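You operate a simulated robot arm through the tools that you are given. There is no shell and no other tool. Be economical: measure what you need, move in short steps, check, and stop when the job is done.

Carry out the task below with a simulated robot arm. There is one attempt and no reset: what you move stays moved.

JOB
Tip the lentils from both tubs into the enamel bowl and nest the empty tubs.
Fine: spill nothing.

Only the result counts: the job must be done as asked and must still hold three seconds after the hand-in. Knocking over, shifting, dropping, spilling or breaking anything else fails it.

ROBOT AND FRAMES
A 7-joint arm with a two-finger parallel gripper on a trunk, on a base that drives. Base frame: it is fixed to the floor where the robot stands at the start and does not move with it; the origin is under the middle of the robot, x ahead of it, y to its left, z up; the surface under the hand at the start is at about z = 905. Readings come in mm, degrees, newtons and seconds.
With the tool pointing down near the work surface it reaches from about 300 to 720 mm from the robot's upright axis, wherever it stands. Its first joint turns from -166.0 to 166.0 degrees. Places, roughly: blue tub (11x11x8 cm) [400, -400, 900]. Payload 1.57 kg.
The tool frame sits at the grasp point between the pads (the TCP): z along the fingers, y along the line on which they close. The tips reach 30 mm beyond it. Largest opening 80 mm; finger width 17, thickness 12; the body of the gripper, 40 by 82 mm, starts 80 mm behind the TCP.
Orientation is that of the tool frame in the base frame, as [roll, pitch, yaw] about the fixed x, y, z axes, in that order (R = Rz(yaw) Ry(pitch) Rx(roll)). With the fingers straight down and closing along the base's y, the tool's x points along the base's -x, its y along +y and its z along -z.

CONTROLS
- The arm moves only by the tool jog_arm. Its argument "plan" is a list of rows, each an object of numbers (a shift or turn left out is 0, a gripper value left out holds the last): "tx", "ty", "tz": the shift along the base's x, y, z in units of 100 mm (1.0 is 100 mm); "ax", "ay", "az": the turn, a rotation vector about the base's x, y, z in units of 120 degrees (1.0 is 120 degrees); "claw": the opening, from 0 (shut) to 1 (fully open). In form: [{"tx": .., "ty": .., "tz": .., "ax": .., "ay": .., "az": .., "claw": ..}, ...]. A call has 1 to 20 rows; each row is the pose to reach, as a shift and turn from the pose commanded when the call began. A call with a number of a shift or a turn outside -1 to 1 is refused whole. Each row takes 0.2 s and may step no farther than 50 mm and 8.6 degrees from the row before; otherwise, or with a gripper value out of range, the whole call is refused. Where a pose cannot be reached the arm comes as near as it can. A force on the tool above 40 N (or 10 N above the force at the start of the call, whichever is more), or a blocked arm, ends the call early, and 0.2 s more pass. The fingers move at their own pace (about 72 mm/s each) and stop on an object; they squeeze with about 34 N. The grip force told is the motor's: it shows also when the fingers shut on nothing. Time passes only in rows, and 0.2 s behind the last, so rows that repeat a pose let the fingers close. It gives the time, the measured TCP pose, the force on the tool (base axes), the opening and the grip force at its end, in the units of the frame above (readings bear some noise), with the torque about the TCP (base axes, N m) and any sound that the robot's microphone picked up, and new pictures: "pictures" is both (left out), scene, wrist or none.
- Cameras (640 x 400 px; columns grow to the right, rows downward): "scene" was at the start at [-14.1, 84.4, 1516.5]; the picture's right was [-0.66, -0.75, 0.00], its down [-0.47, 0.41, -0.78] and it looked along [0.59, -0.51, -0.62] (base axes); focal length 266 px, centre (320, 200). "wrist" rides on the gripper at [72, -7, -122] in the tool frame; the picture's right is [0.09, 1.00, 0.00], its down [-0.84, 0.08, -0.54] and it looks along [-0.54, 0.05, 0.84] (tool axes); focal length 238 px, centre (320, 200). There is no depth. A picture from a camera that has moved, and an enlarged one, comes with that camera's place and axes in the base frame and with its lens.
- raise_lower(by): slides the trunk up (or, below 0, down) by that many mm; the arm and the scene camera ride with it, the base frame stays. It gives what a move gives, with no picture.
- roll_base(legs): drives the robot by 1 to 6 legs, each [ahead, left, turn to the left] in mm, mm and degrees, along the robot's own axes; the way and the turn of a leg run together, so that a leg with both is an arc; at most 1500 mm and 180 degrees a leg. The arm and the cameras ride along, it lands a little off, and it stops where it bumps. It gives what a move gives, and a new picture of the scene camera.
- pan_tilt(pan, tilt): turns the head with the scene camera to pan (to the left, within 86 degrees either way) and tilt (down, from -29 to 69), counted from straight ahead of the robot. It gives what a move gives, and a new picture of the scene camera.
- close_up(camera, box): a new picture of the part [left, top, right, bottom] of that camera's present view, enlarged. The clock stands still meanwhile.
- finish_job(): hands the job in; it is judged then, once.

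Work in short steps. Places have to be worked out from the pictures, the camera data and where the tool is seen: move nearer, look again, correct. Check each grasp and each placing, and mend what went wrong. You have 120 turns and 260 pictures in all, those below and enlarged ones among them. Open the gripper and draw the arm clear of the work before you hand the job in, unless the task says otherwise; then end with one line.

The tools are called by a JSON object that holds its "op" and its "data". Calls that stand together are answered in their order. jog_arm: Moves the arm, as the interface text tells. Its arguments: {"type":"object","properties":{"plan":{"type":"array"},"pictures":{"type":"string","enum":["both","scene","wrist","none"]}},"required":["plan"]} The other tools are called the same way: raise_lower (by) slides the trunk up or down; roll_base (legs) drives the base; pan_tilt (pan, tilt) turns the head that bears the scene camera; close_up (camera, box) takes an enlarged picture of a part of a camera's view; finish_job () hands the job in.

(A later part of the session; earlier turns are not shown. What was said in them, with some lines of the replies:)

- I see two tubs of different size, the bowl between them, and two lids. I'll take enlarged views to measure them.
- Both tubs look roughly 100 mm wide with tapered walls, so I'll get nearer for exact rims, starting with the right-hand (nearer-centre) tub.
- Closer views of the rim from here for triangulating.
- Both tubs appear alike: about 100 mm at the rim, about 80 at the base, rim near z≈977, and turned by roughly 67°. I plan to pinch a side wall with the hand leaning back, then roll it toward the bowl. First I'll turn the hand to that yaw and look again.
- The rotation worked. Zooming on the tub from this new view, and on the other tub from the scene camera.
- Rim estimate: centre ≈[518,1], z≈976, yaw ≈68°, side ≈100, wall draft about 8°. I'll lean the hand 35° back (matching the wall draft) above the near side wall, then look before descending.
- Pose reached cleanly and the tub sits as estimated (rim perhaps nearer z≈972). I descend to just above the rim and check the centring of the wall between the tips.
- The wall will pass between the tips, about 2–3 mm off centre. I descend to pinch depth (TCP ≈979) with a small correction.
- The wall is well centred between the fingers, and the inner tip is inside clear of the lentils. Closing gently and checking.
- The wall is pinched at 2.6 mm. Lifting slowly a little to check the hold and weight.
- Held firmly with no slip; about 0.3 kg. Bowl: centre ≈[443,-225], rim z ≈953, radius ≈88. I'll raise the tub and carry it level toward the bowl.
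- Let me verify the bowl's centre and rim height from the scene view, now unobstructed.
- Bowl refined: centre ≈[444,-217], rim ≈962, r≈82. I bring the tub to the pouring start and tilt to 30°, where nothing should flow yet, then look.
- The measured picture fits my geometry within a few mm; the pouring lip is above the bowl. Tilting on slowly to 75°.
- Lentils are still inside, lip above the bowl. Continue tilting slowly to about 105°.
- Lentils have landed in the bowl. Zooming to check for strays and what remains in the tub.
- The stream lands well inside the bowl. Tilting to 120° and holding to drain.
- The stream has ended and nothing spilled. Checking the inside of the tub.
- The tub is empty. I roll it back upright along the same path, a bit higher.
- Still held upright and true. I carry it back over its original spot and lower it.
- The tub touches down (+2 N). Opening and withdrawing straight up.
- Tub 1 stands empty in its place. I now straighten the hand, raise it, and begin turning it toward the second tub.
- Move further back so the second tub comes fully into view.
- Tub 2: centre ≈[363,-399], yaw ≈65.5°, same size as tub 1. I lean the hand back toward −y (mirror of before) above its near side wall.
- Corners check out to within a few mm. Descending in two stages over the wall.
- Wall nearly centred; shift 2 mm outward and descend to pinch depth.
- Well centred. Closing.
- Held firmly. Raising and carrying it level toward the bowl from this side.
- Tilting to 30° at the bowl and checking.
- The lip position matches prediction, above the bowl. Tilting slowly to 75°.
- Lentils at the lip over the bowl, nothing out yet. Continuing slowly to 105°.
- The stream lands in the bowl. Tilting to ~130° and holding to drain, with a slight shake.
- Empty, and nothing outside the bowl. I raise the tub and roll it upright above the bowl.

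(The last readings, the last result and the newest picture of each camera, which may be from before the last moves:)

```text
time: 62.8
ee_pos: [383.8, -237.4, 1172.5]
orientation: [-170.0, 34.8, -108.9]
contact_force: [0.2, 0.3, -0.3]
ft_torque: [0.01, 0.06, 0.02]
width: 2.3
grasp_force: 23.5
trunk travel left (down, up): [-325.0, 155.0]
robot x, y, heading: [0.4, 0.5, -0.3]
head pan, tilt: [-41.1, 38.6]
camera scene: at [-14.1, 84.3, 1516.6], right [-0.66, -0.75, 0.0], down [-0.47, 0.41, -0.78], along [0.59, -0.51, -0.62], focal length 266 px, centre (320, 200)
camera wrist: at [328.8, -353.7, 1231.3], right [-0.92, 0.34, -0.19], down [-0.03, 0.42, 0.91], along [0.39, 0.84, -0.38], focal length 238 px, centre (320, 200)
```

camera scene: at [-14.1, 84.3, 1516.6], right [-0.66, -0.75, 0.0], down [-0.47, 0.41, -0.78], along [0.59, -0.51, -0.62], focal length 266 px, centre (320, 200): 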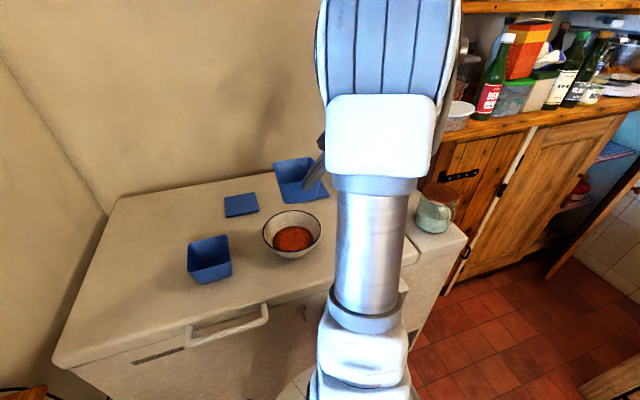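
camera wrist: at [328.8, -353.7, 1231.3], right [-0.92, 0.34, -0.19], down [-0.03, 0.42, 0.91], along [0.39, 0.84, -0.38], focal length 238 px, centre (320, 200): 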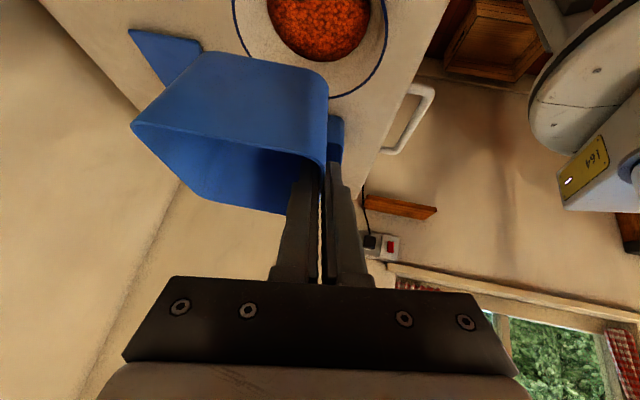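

Upright and clean. Carrying it across to above tub 1, turning 3.4° to match its yaw.

{"op": "jog_arm", "data": {"plan": [{"tx": 0.07, "ty": 0.2}, {"tx": 0.17, "ty": 0.5}, {"tx": 0.28, "ty": 0.8}, {"tx": 0.35, "ty": 1.0}], "pictures": "none"}}

{"op": "jog_arm", "data": {"plan": [{"tx": 0.1, "ty": 0.3}, {"tx": 0.2, "ty": 0.6, "az": 0.01}, {"tx": 0.3, "ty": 0.85, "az": 0.02}, {"tx": 0.35, "ty": 1.0, "az": 0.028}, {"tx": 0.35, "ty": 1.0, "az": 0.028}], "pictures": "none"}}

{"op": "jog_arm", "data": {"plan": [{"tx": 0.06, "ty": 0.2}, {"tx": 0.12, "ty": 0.37}, {"tx": 0.12, "ty": 0.37, "tz": -0.3}, {"tx": 0.12, "ty": 0.37, "tz": -0.6}, {"tx": 0.12, "ty": 0.37, "tz": -0.75}, {"tx": 0.12, "ty": 0.37, "tz": -0.75}], "pictures": "both"}}

{"op": "close_up", "data": {"camera": "scene", "box": [140, 190, 300, 290]}}

```text
time: 63.8
ee_pos: [419.2, -137.6, 1172.2]
orientation: [-170.2, 34.8, -109.1]
contact_force: [-0.2, -0.2, -0.9]
ft_torque: [0.01, 0.04, 0.04]
width: 2.1
grasp_force: 23.8
trunk travel left (down, up): [-325.0, 155.0]
robot x, y, heading: [1.5, 3.8, 0.0]
head pan, tilt: [-41.1, 38.6]
```

```text
time: 65.0
ee_pos: [454.4, -35.3, 1172.6]
orientation: [-170.2, 34.7, -105.5]
contact_force: [0.2, -0.1, -0.8]
ft_torque: [0.01, 0.06, -0.03]
width: 2.4
grasp_force: 23.7
trunk travel left (down, up): [-325.0, 155.0]
robot x, y, heading: [0.7, -1.2, 0.2]
head pan, tilt: [-41.1, 38.6]
```

```text
time: 66.4
ee_pos: [466.4, 0.0, 1097.4]
orientation: [-170.1, 34.7, -105.6]
contact_force: [0.7, 0.3, -0.3]
ft_torque: [0.01, -0.01, -0.01]
width: 2.2
grasp_force: 23.5
trunk travel left (down, up): [-325.0, 155.0]
robot x, y, heading: [-2.4, -0.7, 0.0]
head pan, tilt: [-41.1, 38.6]
camera scene: at [-14.1, 84.4, 1516.5], right [-0.66, -0.75, 0.0], down [-0.47, 0.41, -0.78], along [0.59, -0.51, -0.62], focal length 266 px, centre (320, 200)
camera wrist: at [417.5, -119.7, 1156.4], right [-0.94, 0.28, -0.19], down [-0.06, 0.42, 0.9], along [0.34, 0.86, -0.38], focal length 238 px, centre (320, 200)
```

scene: 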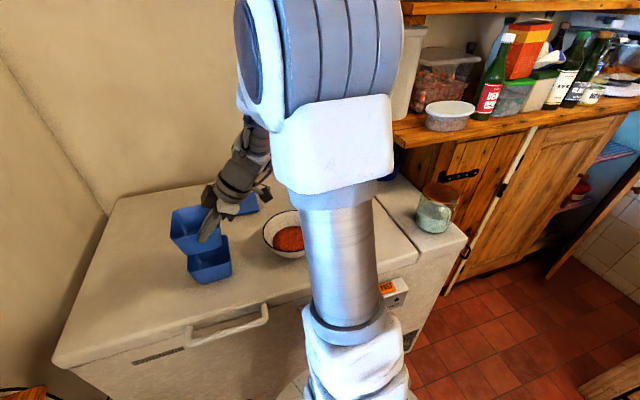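
wrist: 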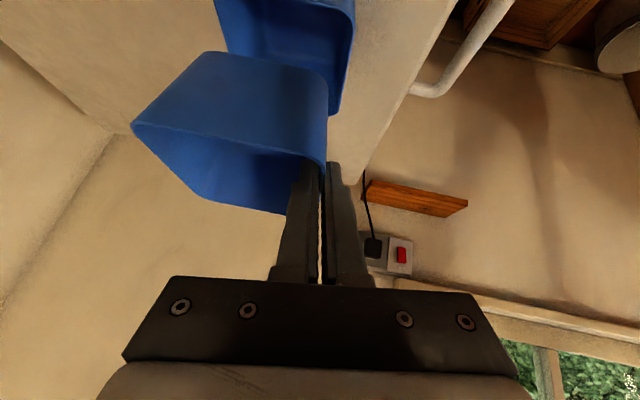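

```text
4.00 times, centred on (220, 240) of scene
camera zoom: at [-14.1, 84.4, 1516.5], right [-0.66, -0.75, 0.0], down [-0.47, 0.41, -0.78], along [0.59, -0.51, -0.62], focal length 1065 px, centre (720, 40)
```

zoom: 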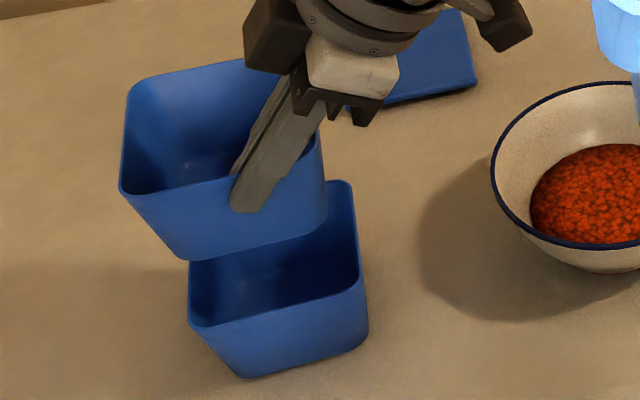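

Both tubs' corners line up within ~3 mm. Lowering the tub slowly into tub 1's mouth, with a check on the way.

{"op": "jog_arm", "data": {"plan": [{"tz": -0.2}, {"tz": -0.4}, {"tz": -0.52}, {"tz": -0.6}, {"tz": -0.6}], "pictures": "both"}}

{"op": "close_up", "data": {"camera": "scene", "box": [150, 200, 278, 280]}}

```text
time: 67.6
ee_pos: [465.2, -0.3, 1037.5]
orientation: [-170.1, 34.6, -105.5]
contact_force: [0.2, 0.5, -1.1]
ft_torque: [-0.04, 0.05, -0.02]
width: 2.3
grasp_force: 23.9
trunk travel left (down, up): [-325.0, 155.0]
robot x, y, heading: [-1.7, 0.5, -0.1]
head pan, tilt: [-41.1, 38.6]
camera scene: at [-14.1, 84.4, 1516.5], right [-0.66, -0.75, 0.0], down [-0.47, 0.41, -0.78], along [0.59, -0.51, -0.62], focal length 266 px, centre (320, 200)
camera wrist: at [417.2, -119.6, 1096.8], right [-0.94, 0.28, -0.19], down [-0.06, 0.42, 0.9], along [0.34, 0.86, -0.38], focal length 238 px, centre (320, 200)
```

scene: 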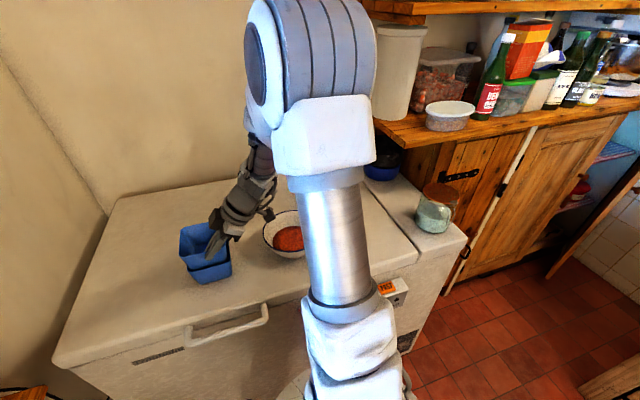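
wrist: 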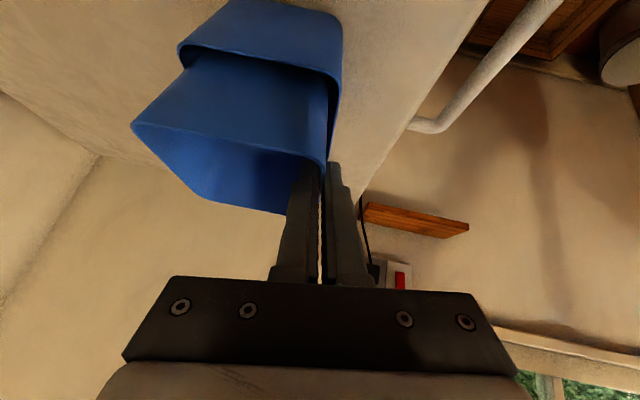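

```text
5.00 times, centred on (214, 240) of scene
camera zoom: at [-14.1, 84.4, 1516.5], right [-0.66, -0.75, 0.0], down [-0.47, 0.41, -0.78], along [0.59, -0.51, -0.62], focal length 1331 px, centre (850, 0)
```

zoom: 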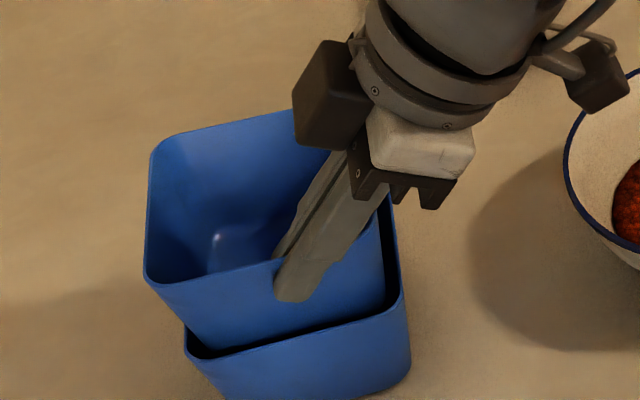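

The inner tub is inside tub 1 with clearance around. Lowering further to just before the fingertip would meet the outer rim.

{"op": "jog_arm", "data": {"plan": [{"tz": -0.08}, {"tz": -0.15}, {"tz": -0.21}, {"tz": -0.26}, {"tz": -0.29}, {"tz": -0.29}], "pictures": "both"}}

{"op": "close_up", "data": {"camera": "scene", "box": [150, 200, 278, 280]}}

{"op": "close_up", "data": {"camera": "wrist", "box": [120, 0, 380, 220]}}

```text
time: 69.0
ee_pos: [465.1, -0.3, 1009.5]
orientation: [-170.2, 34.7, -105.6]
contact_force: [0.1, -0.9, -1.1]
ft_torque: [0.03, 0.06, 0.0]
width: 2.1
grasp_force: 23.4
trunk travel left (down, up): [-325.0, 155.0]
robot x, y, heading: [1.3, -0.5, -0.1]
head pan, tilt: [-41.1, 38.6]
camera scene: at [-14.1, 84.4, 1516.5], right [-0.66, -0.75, 0.0], down [-0.47, 0.41, -0.78], along [0.59, -0.51, -0.62], focal length 266 px, centre (320, 200)
camera wrist: at [417.2, -119.3, 1067.3], right [-0.94, 0.28, -0.19], down [-0.06, 0.42, 0.9], along [0.34, 0.86, -0.38], focal length 238 px, centre (320, 200)
```

scene: 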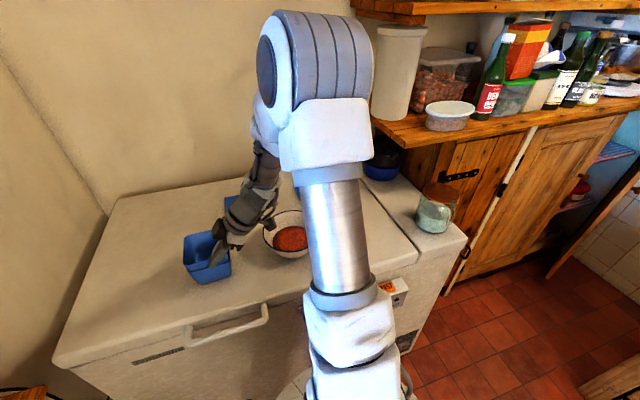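
wrist: 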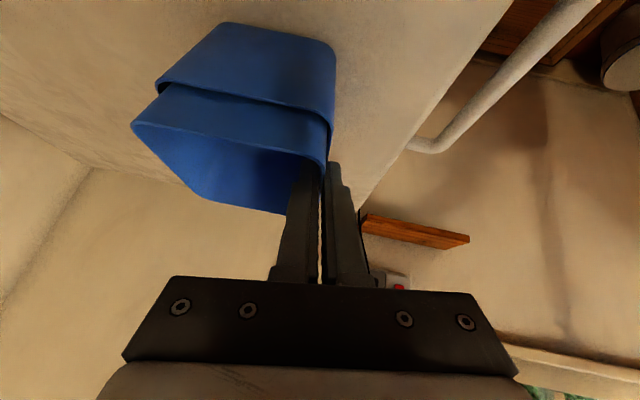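

```text
5.00 times, centred on (214, 240) of scene
camera zoom: at [-14.1, 84.4, 1516.5], right [-0.66, -0.75, 0.0], down [-0.47, 0.41, -0.78], along [0.59, -0.51, -0.62], focal length 1331 px, centre (850, 0)
```

zoom: 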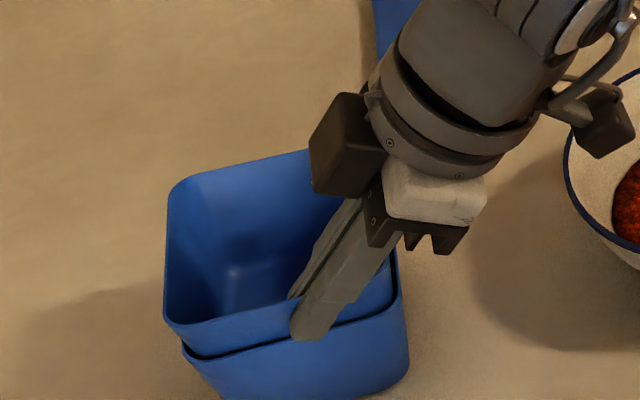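

```text
1.82 times, centred on (250, 110) of wrist
camera zoom: at [417.2, -119.3, 1067.3], right [-0.94, 0.28, -0.19], down [-0.06, 0.42, 0.9], along [0.34, 0.86, -0.38], focal length 433 px, centre (447, 364)
```

zoom: 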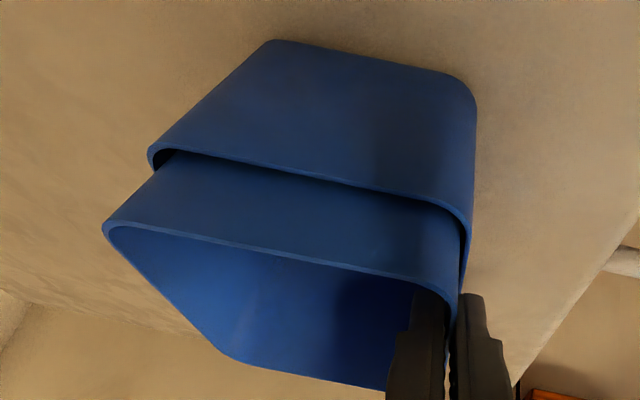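

About 10 mm remain to seating; the fingertip is just above the outer rim. I release it gently here and let it settle.

{"op": "jog_arm", "data": {"plan": [{"tz": -0.03}, {"tz": -0.03, "claw": 0.1}, {"tz": -0.03, "claw": 0.2}, {"tz": -0.03, "claw": 0.4}, {"tz": -0.03, "claw": 0.4}], "pictures": "both"}}

{"op": "close_up", "data": {"camera": "wrist", "box": [120, 0, 380, 220]}}

{"op": "close_up", "data": {"camera": "scene", "box": [150, 200, 278, 280]}}

```text
time: 70.2
ee_pos: [466.6, 0.5, 1006.1]
orientation: [-170.1, 34.7, -105.6]
contact_force: [-0.6, -0.4, -0.3]
ft_torque: [-0.01, -0.01, 0.01]
width: 31.8
grasp_force: 0.0
trunk travel left (down, up): [-325.0, 155.0]
robot x, y, heading: [-1.4, -0.0, 0.1]
head pan, tilt: [-41.1, 38.6]
camera scene: at [-14.1, 84.4, 1516.5], right [-0.66, -0.75, 0.0], down [-0.47, 0.41, -0.78], along [0.59, -0.51, -0.62], focal length 266 px, centre (320, 200)
camera wrist: at [417.4, -119.4, 1064.3], right [-0.94, 0.28, -0.19], down [-0.06, 0.42, 0.9], along [0.34, 0.86, -0.38], focal length 238 px, centre (320, 200)
```

scene: 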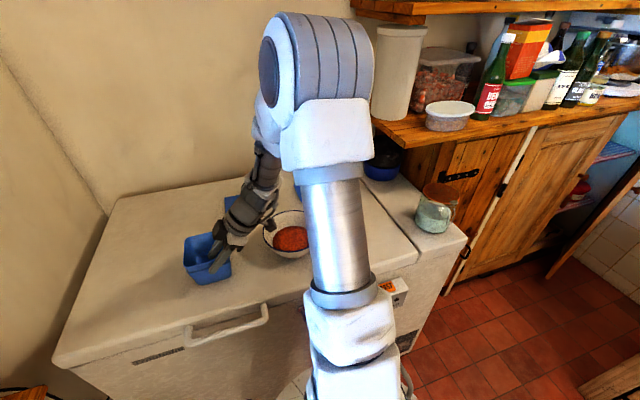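
wrist: 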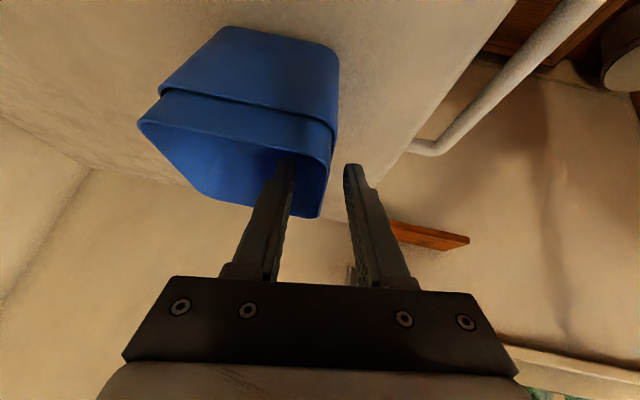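

```text
1.82 times, centred on (250, 110) of wrist
camera zoom: at [417.4, -119.4, 1064.3], right [-0.94, 0.28, -0.19], down [-0.06, 0.42, 0.9], along [0.34, 0.86, -0.38], focal length 433 px, centre (447, 364)
```

zoom: 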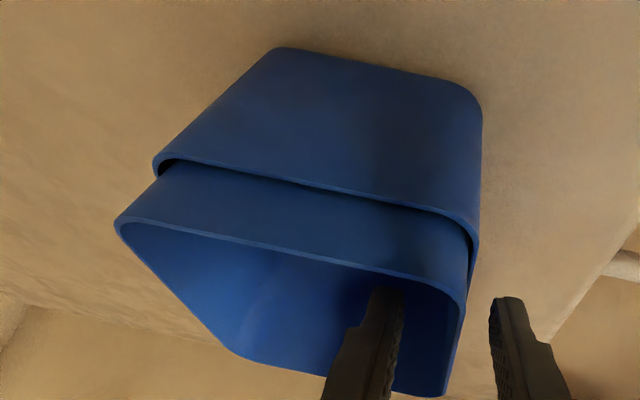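

```text
5.00 times, centred on (214, 240) of scene
camera zoom: at [-14.1, 84.4, 1516.5], right [-0.66, -0.75, 0.0], down [-0.47, 0.41, -0.78], along [0.59, -0.51, -0.62], focal length 1331 px, centre (850, 0)
```

zoom: 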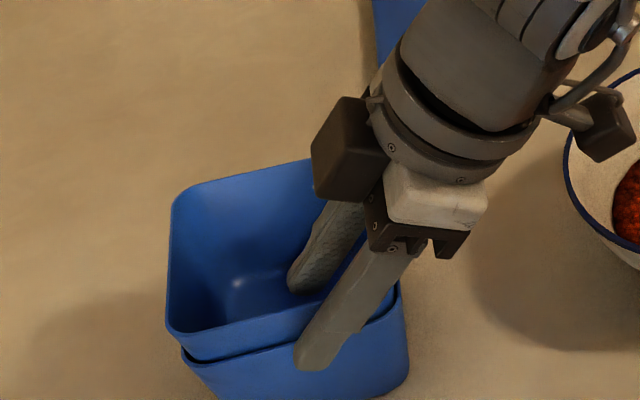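

It dropped a few mm and appears seated. Withdrawing straight up to inspect.

{"op": "jog_arm", "data": {"plan": [{"tz": 0.15}, {"tz": 0.4}, {"tz": 0.7}, {"tz": 1.0}, {"tz": 1.0, "tx": -0.2, "ty": -0.3}, {"tz": 1.0, "tx": -0.4, "ty": -0.7}, {"tz": 1.0, "tx": -0.5, "ty": -1.0}, {"tz": 1.0, "tx": -0.5, "ty": -1.0}], "pictures": "both"}}

{"op": "close_up", "data": {"camera": "scene", "box": [150, 200, 278, 280]}}

{"op": "close_up", "data": {"camera": "wrist", "box": [200, 20, 420, 180]}}

```text
time: 72.0
ee_pos: [416.7, -99.8, 1105.8]
orientation: [-170.2, 34.6, -105.5]
contact_force: [-0.9, 0.3, -0.1]
ft_torque: [-0.02, -0.01, 0.0]
width: 32.0
grasp_force: 0.0
trunk travel left (down, up): [-325.0, 155.0]
robot x, y, heading: [-0.7, -3.0, 0.0]
head pan, tilt: [-41.1, 38.6]
camera scene: at [-14.1, 84.3, 1516.5], right [-0.66, -0.75, 0.0], down [-0.47, 0.41, -0.78], along [0.59, -0.51, -0.62], focal length 266 px, centre (320, 200)
camera wrist: at [368.1, -219.5, 1164.8], right [-0.94, 0.28, -0.19], down [-0.06, 0.42, 0.9], along [0.34, 0.86, -0.38], focal length 238 px, centre (320, 200)
```

scene: 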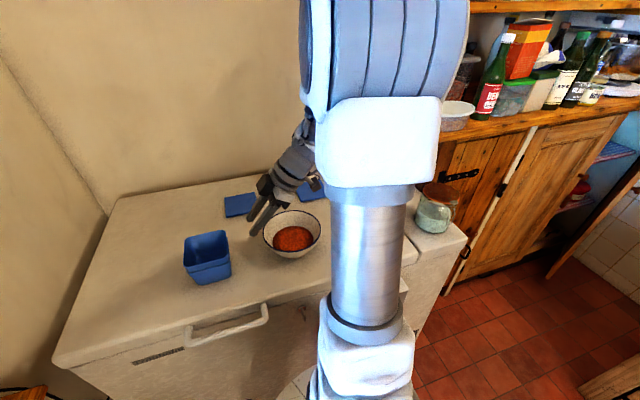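
wrist: 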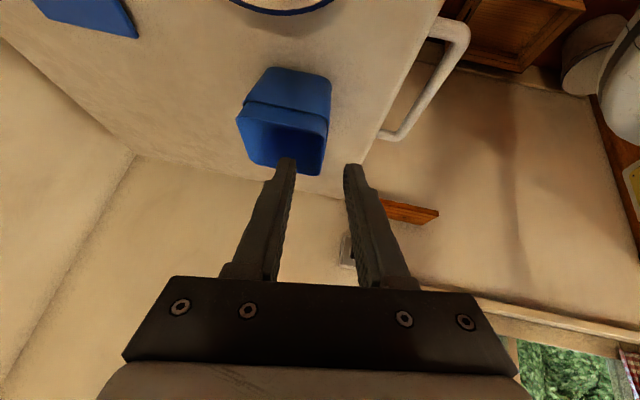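

```text
5.00 times, centred on (214, 240) of scene
camera zoom: at [-14.1, 84.3, 1516.5], right [-0.66, -0.75, 0.0], down [-0.47, 0.41, -0.78], along [0.59, -0.51, -0.62], focal length 1331 px, centre (850, 0)
```

zoom: 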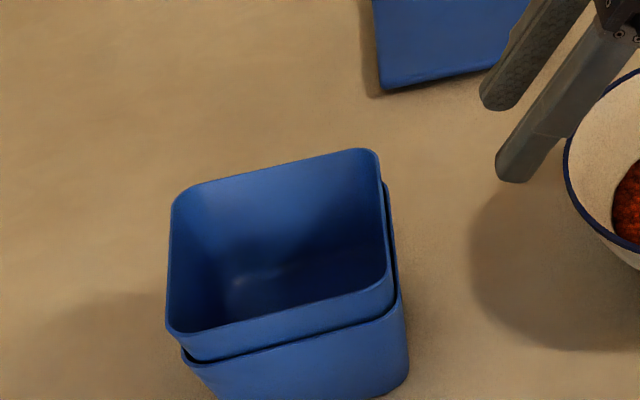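

```text
2.50 times, centred on (310, 100) of wrist
camera zoom: at [368.1, -219.5, 1164.8], right [-0.94, 0.28, -0.19], down [-0.06, 0.42, 0.9], along [0.34, 0.86, -0.38], focal length 596 px, centre (345, 450)
```

zoom: 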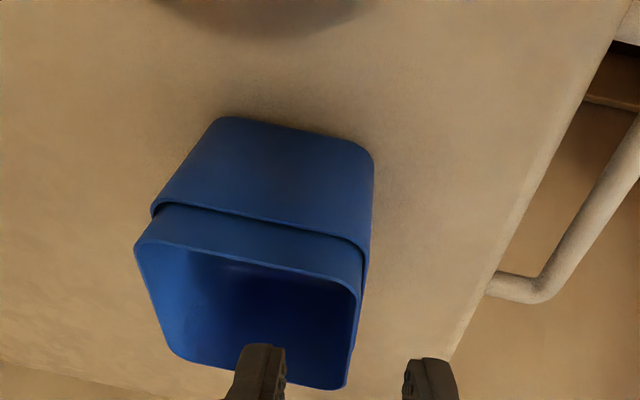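

Nested, though I want to confirm it sits level. Straightening the hand for a steeper look.

{"op": "jog_arm", "data": {"plan": [{"tz": 0.15, "ax": -0.0495, "ay": 0.0335, "az": -0.004, "claw": 0.4}, {"tz": 0.3, "ax": -0.099, "ay": 0.067, "az": -0.008}, {"tz": 0.45, "ax": -0.1485, "ay": 0.1005, "az": -0.0125, "claw": 0.2}, {"tz": 0.6, "ax": -0.198, "ay": 0.134, "az": -0.017, "claw": 0}, {"tx": 0.3, "ty": -0.2, "tz": 0.6, "ax": -0.2475, "ay": 0.1675, "az": -0.021, "claw": 0}, {"tx": 0.45, "ty": -0.2, "tz": 0.6, "ax": -0.2475, "ay": 0.1675, "az": -0.021, "claw": 0}, {"tx": 0.45, "ty": -0.2, "tz": 0.6, "ax": -0.2475, "ay": 0.1675, "az": -0.021, "claw": 0}], "pictures": "both"}}

{"op": "close_up", "data": {"camera": "wrist", "box": [220, 80, 412, 200]}}

{"op": "close_up", "data": {"camera": "scene", "box": [170, 225, 250, 290]}}

```text
time: 73.6
ee_pos: [461.3, -119.6, 1166.8]
orientation: [179.9, 0.0, -111.3]
contact_force: [0.6, 0.2, 0.7]
ft_torque: [-0.02, 0.01, 0.03]
width: 0.1
grasp_force: 21.1
trunk travel left (down, up): [-325.0, 155.0]
robot x, y, heading: [0.8, -1.2, 0.1]
head pan, tilt: [-41.1, 38.6]
camera scene: at [-14.2, 84.5, 1516.5], right [-0.66, -0.75, 0.0], down [-0.47, 0.41, -0.78], along [0.59, -0.51, -0.62], focal length 266 px, centre (320, 200)
camera wrist: at [441.5, -189.6, 1287.7], right [-0.96, 0.28, 0.0], down [0.23, 0.81, 0.54], along [0.15, 0.52, -0.84], focal length 238 px, centre (320, 200)
```

scene: 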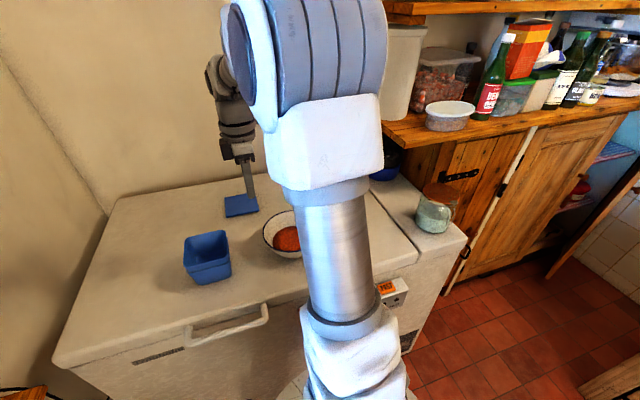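
wrist: 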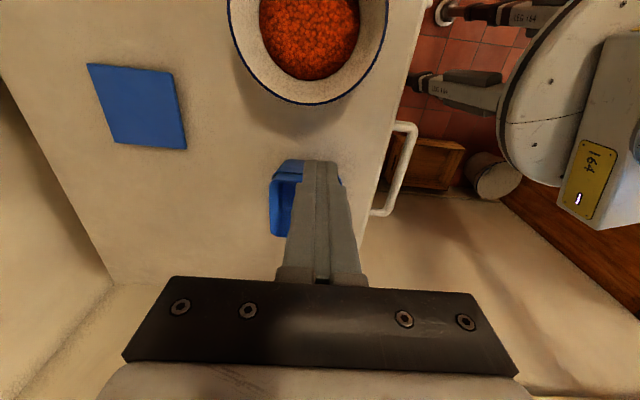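

```text
3.33 times, centred on (316, 140) of wrist
camera zoom: at [441.5, -189.6, 1287.7], right [-0.96, 0.28, 0.0], down [0.23, 0.81, 0.54], along [0.15, 0.52, -0.84], focal length 794 px, centre (333, 400)
```

zoom: 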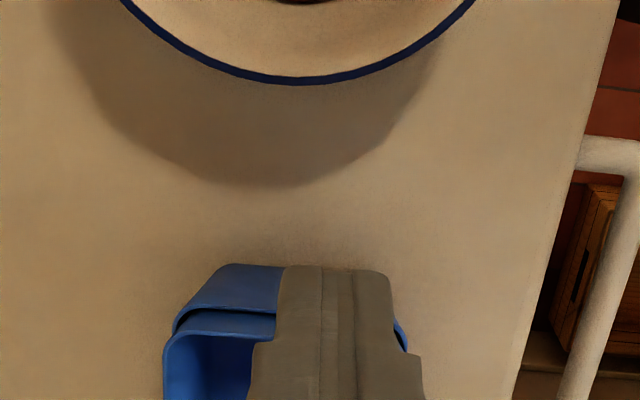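

```text
6.15 times, centred on (210, 258) of scene
camera zoom: at [-14.2, 84.5, 1516.5], right [-0.66, -0.75, 0.0], down [-0.47, 0.41, -0.78], along [0.59, -0.51, -0.62], focal length 1638 px, centre (997, -154)
```

zoom: 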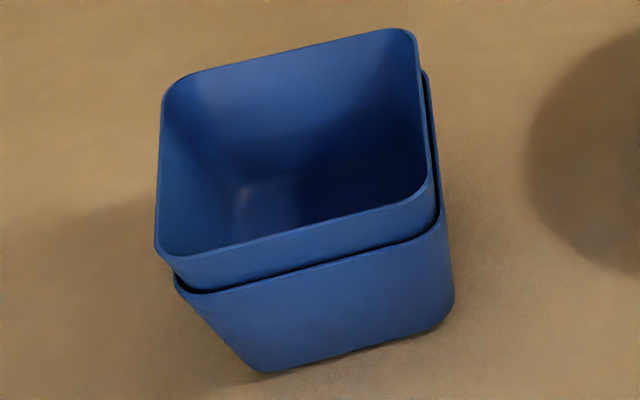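

The inner tub seems about 9 mm higher on its +y side, i.e. slightly cocked. I'll press gently on its floor with the closed fingers to seat it; first moving above.

{"op": "jog_arm", "data": {"plan": [{"tx": 0.15, "ty": 0.4}, {"tx": 0.35, "ty": 0.8}, {"tx": 0.5, "ty": 1.0}, {"tx": 0.59, "ty": 1.0}], "pictures": "none"}}

{"op": "jog_arm", "data": {"plan": [{"ty": 0.28}, {"ty": 0.28, "tz": -0.3}, {"ty": 0.28, "tz": -0.6}, {"ty": 0.28, "tz": -0.9}, {"ty": 0.28, "tz": -1.0}, {"ty": 0.28, "tz": -1.0}], "pictures": "both"}}

{"op": "close_up", "data": {"camera": "scene", "box": [150, 190, 278, 290]}}

```text
time: 74.6
ee_pos: [520.8, -19.9, 1166.0]
orientation: [180.0, 0.2, -111.3]
contact_force: [0.1, -0.4, 0.1]
ft_torque: [0.03, -0.02, -0.01]
width: 0.1
grasp_force: 21.5
trunk travel left (down, up): [-325.0, 155.0]
robot x, y, heading: [2.5, 2.3, -0.1]
head pan, tilt: [-41.1, 38.6]
```

```text
time: 76.0
ee_pos: [519.2, 8.8, 1065.6]
orientation: [179.9, 0.1, -111.3]
contact_force: [0.7, 0.1, 0.1]
ft_torque: [0.03, -0.01, -0.01]
width: 0.0
grasp_force: 21.2
trunk travel left (down, up): [-325.0, 155.0]
robot x, y, heading: [-0.7, -0.7, -0.1]
head pan, tilt: [-41.1, 38.6]
camera scene: at [-14.1, 84.4, 1516.5], right [-0.66, -0.75, 0.0], down [-0.47, 0.41, -0.78], along [0.59, -0.51, -0.62], focal length 266 px, centre (320, 200)
camera wrist: at [500.4, -61.8, 1188.0], right [-0.96, 0.28, 0.0], down [0.23, 0.81, 0.54], along [0.15, 0.52, -0.84], focal length 238 px, centre (320, 200)
```

scene: 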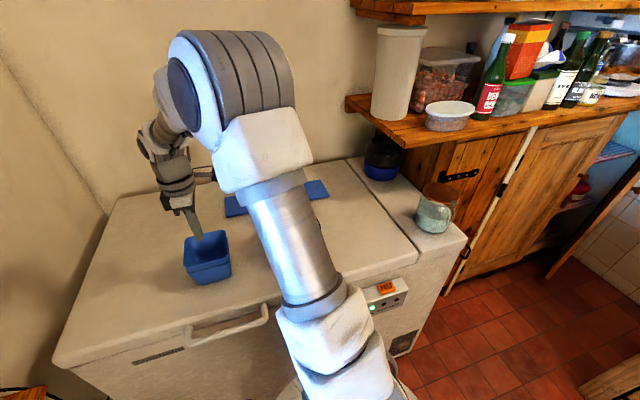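
wrist: 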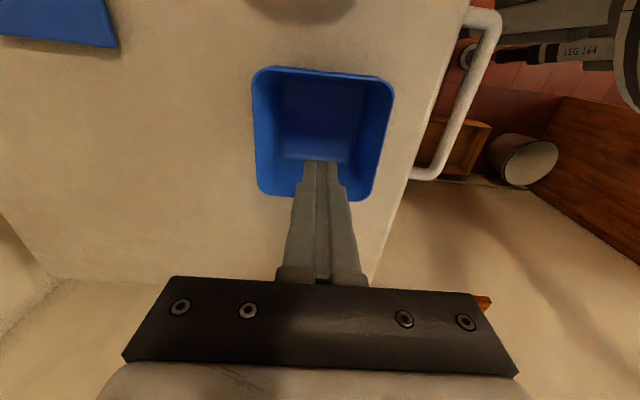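

```text
4.00 times, centred on (214, 240) of scene
camera zoom: at [-14.1, 84.4, 1516.5], right [-0.66, -0.75, 0.0], down [-0.47, 0.41, -0.78], along [0.59, -0.51, -0.62], focal length 1065 px, centre (744, 40)
```

zoom: 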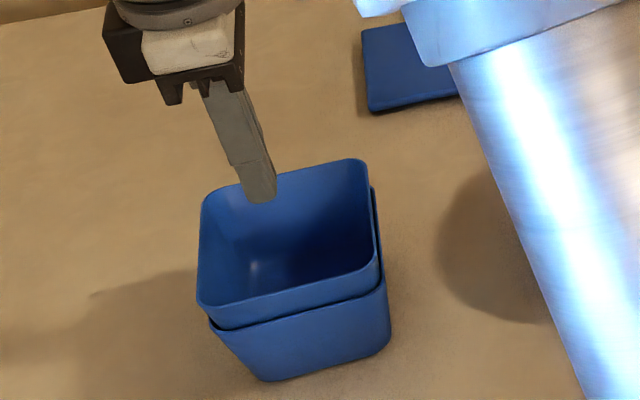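

Fingers are above the middle of the inner tub. Descending inside, slow near the floor.

{"op": "jog_arm", "data": {"plan": [{"tz": -0.3}, {"tz": -0.6}, {"tz": -0.8}, {"tz": -0.9}, {"tz": -0.95}, {"tz": -0.98}, {"tz": -0.99}], "pictures": "none"}}

{"op": "jog_arm", "data": {"plan": [{"tz": -0.02}, {"tz": -0.04}, {"tz": -0.05}], "pictures": "scene"}}

```text
time: 77.6
ee_pos: [520.1, 8.2, 966.6]
orientation: [179.8, 0.2, -111.3]
contact_force: [-0.1, 0.1, 0.3]
ft_torque: [0.01, -0.03, 0.01]
width: 0.3
grasp_force: 21.5
trunk travel left (down, up): [-325.0, 155.0]
robot x, y, heading: [-2.5, 1.6, 0.1]
head pan, tilt: [-41.1, 38.6]
```

```text
time: 78.4
ee_pos: [520.0, 7.6, 962.5]
orientation: [179.9, 0.2, -111.3]
contact_force: [-1.3, -0.5, 6.9]
ft_torque: [-0.03, 0.03, 0.04]
width: 0.0
grasp_force: 21.8
trunk travel left (down, up): [-325.0, 155.0]
robot x, y, heading: [2.6, -0.7, -0.0]
head pan, tilt: [-41.1, 38.6]
camera scene: at [-14.7, 84.4, 1516.7], right [-0.66, -0.75, 0.0], down [-0.47, 0.41, -0.78], along [0.59, -0.51, -0.62], focal length 266 px, centre (320, 200)
```

scene: 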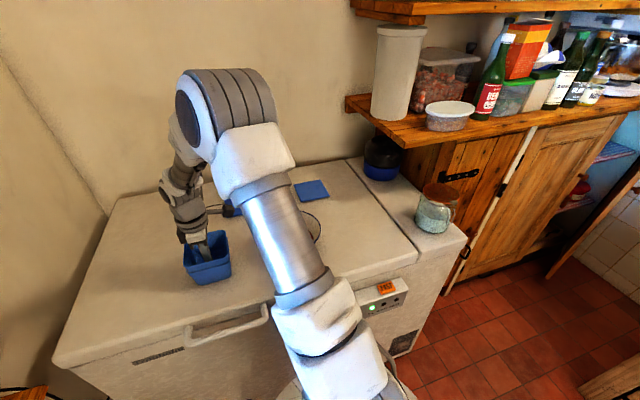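

Contact at floor z≈932 with 7 N. Pressing 2–3 mm more to see whether it gives.

{"op": "jog_arm", "data": {"plan": [{"tz": -0.01}, {"tz": -0.02}, {"tz": -0.03}, {"tz": -0.03}], "pictures": "none"}}

{"op": "close_up", "data": {"camera": "scene", "box": [170, 225, 250, 290]}}

```text
time: 79.4
ee_pos: [519.4, 8.3, 962.3]
orientation: [-179.7, 0.1, -111.2]
contact_force: [-1.7, -2.1, 38.5]
ft_torque: [-0.09, 0.11, -0.02]
width: 0.0
grasp_force: 21.3
trunk travel left (down, up): [-325.0, 155.0]
robot x, y, heading: [-0.1, -0.8, -0.0]
head pan, tilt: [-41.1, 38.6]
```

```text
6.15 times, centred on (210, 258) of scene
camera zoom: at [-17.0, 84.2, 1516.9], right [-0.66, -0.75, 0.0], down [-0.47, 0.41, -0.78], along [0.59, -0.51, -0.62], focal length 1638 px, centre (997, -154)
```

zoom: 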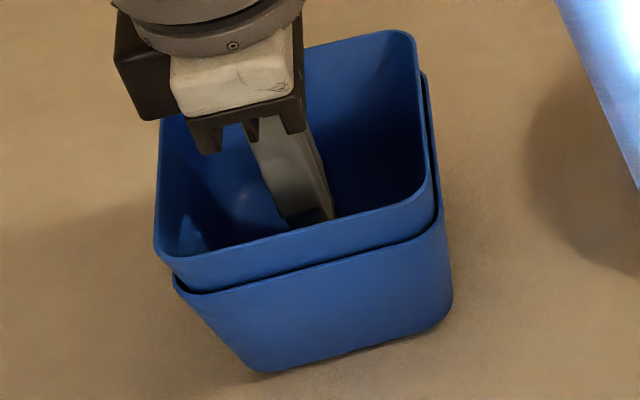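

It took 38 N without moving, so it is fully seated. I withdraw straight up and clear the arm.

{"op": "jog_arm", "data": {"plan": [{"tz": 0.03}, {"tz": 0.1}, {"tz": 0.3}, {"tz": 0.6}, {"tz": 0.9}, {"tz": 1.0}], "pictures": "none"}}

{"op": "jog_arm", "data": {"plan": [{"tz": 0.3, "claw": 0.3}, {"tz": 0.6, "claw": 0.6}, {"tz": 0.9, "claw": 1}, {"tz": 1.0, "tx": -0.4, "claw": 1}, {"tz": 1.0, "tx": -0.8, "ty": 0.3, "claw": 1}, {"tz": 1.0, "tx": -1.0, "ty": 0.7, "claw": 1}, {"tz": 1.0, "tx": -1.0, "ty": 1.0, "claw": 1}], "pictures": "both"}}

{"op": "close_up", "data": {"camera": "scene", "box": [160, 170, 400, 290]}}

```text
time: 80.8
ee_pos: [520.3, 9.3, 1059.1]
orientation: [179.9, 0.0, -111.3]
contact_force: [-0.6, -0.4, 0.0]
ft_torque: [-0.03, 0.01, 0.01]
width: 0.1
grasp_force: 22.0
trunk travel left (down, up): [-325.0, 155.0]
robot x, y, heading: [-1.8, 0.4, -0.0]
head pan, tilt: [-41.1, 38.6]
```

```text
time: 82.4
ee_pos: [419.7, 108.2, 1158.9]
orientation: [179.8, 0.1, -111.4]
contact_force: [0.5, 0.8, -0.8]
ft_torque: [0.03, -0.01, 0.03]
width: 79.8
grasp_force: 0.0
trunk travel left (down, up): [-325.0, 155.0]
robot x, y, heading: [-0.4, 2.5, -0.2]
head pan, tilt: [-41.1, 38.6]
camera scene: at [-14.2, 84.5, 1516.5], right [-0.66, -0.75, 0.0], down [-0.47, 0.41, -0.78], along [0.59, -0.51, -0.62], focal length 266 px, centre (320, 200)
camera wrist: at [400.5, 38.5, 1281.3], right [-0.96, 0.28, 0.0], down [0.23, 0.81, 0.54], along [0.15, 0.52, -0.84], focal length 238 px, centre (320, 200)
```

scene: 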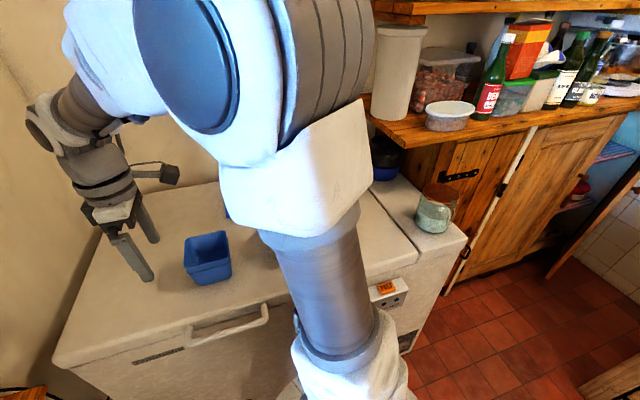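
wrist: 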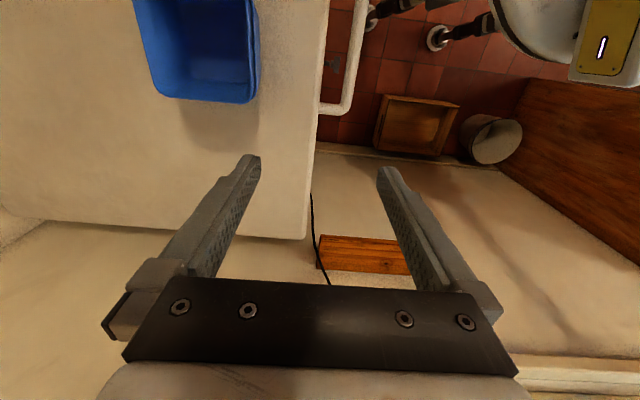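

```text
2.67 times, centred on (280, 230) of scene
camera zoom: at [-14.2, 84.5, 1516.5], right [-0.66, -0.75, 0.0], down [-0.47, 0.41, -0.78], along [0.59, -0.51, -0.62], focal length 710 px, centre (427, 120)
```

zoom: 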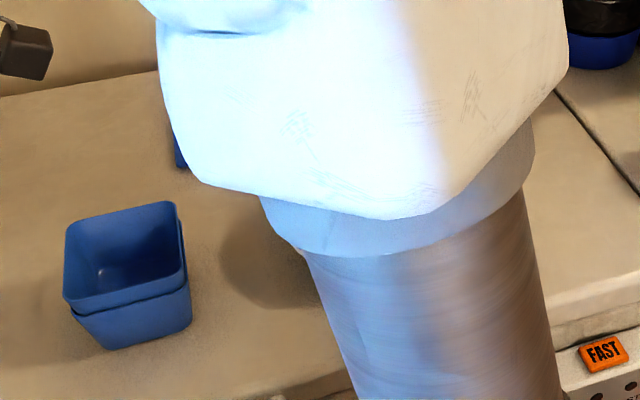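

The tubs are nested and standing, the lentils are in the bowl, the earlier overhead views show the freezer top clean, and the gripper is open and clear. Handing in.

{"op": "finish_job", "data": {}}

```text
The job is handed in.
```

The lentils from both tubs are in the enamel bowl with no spills seen, and the empty tubs are nested where the first tub stood; the inner one took a 38 N press without moving.
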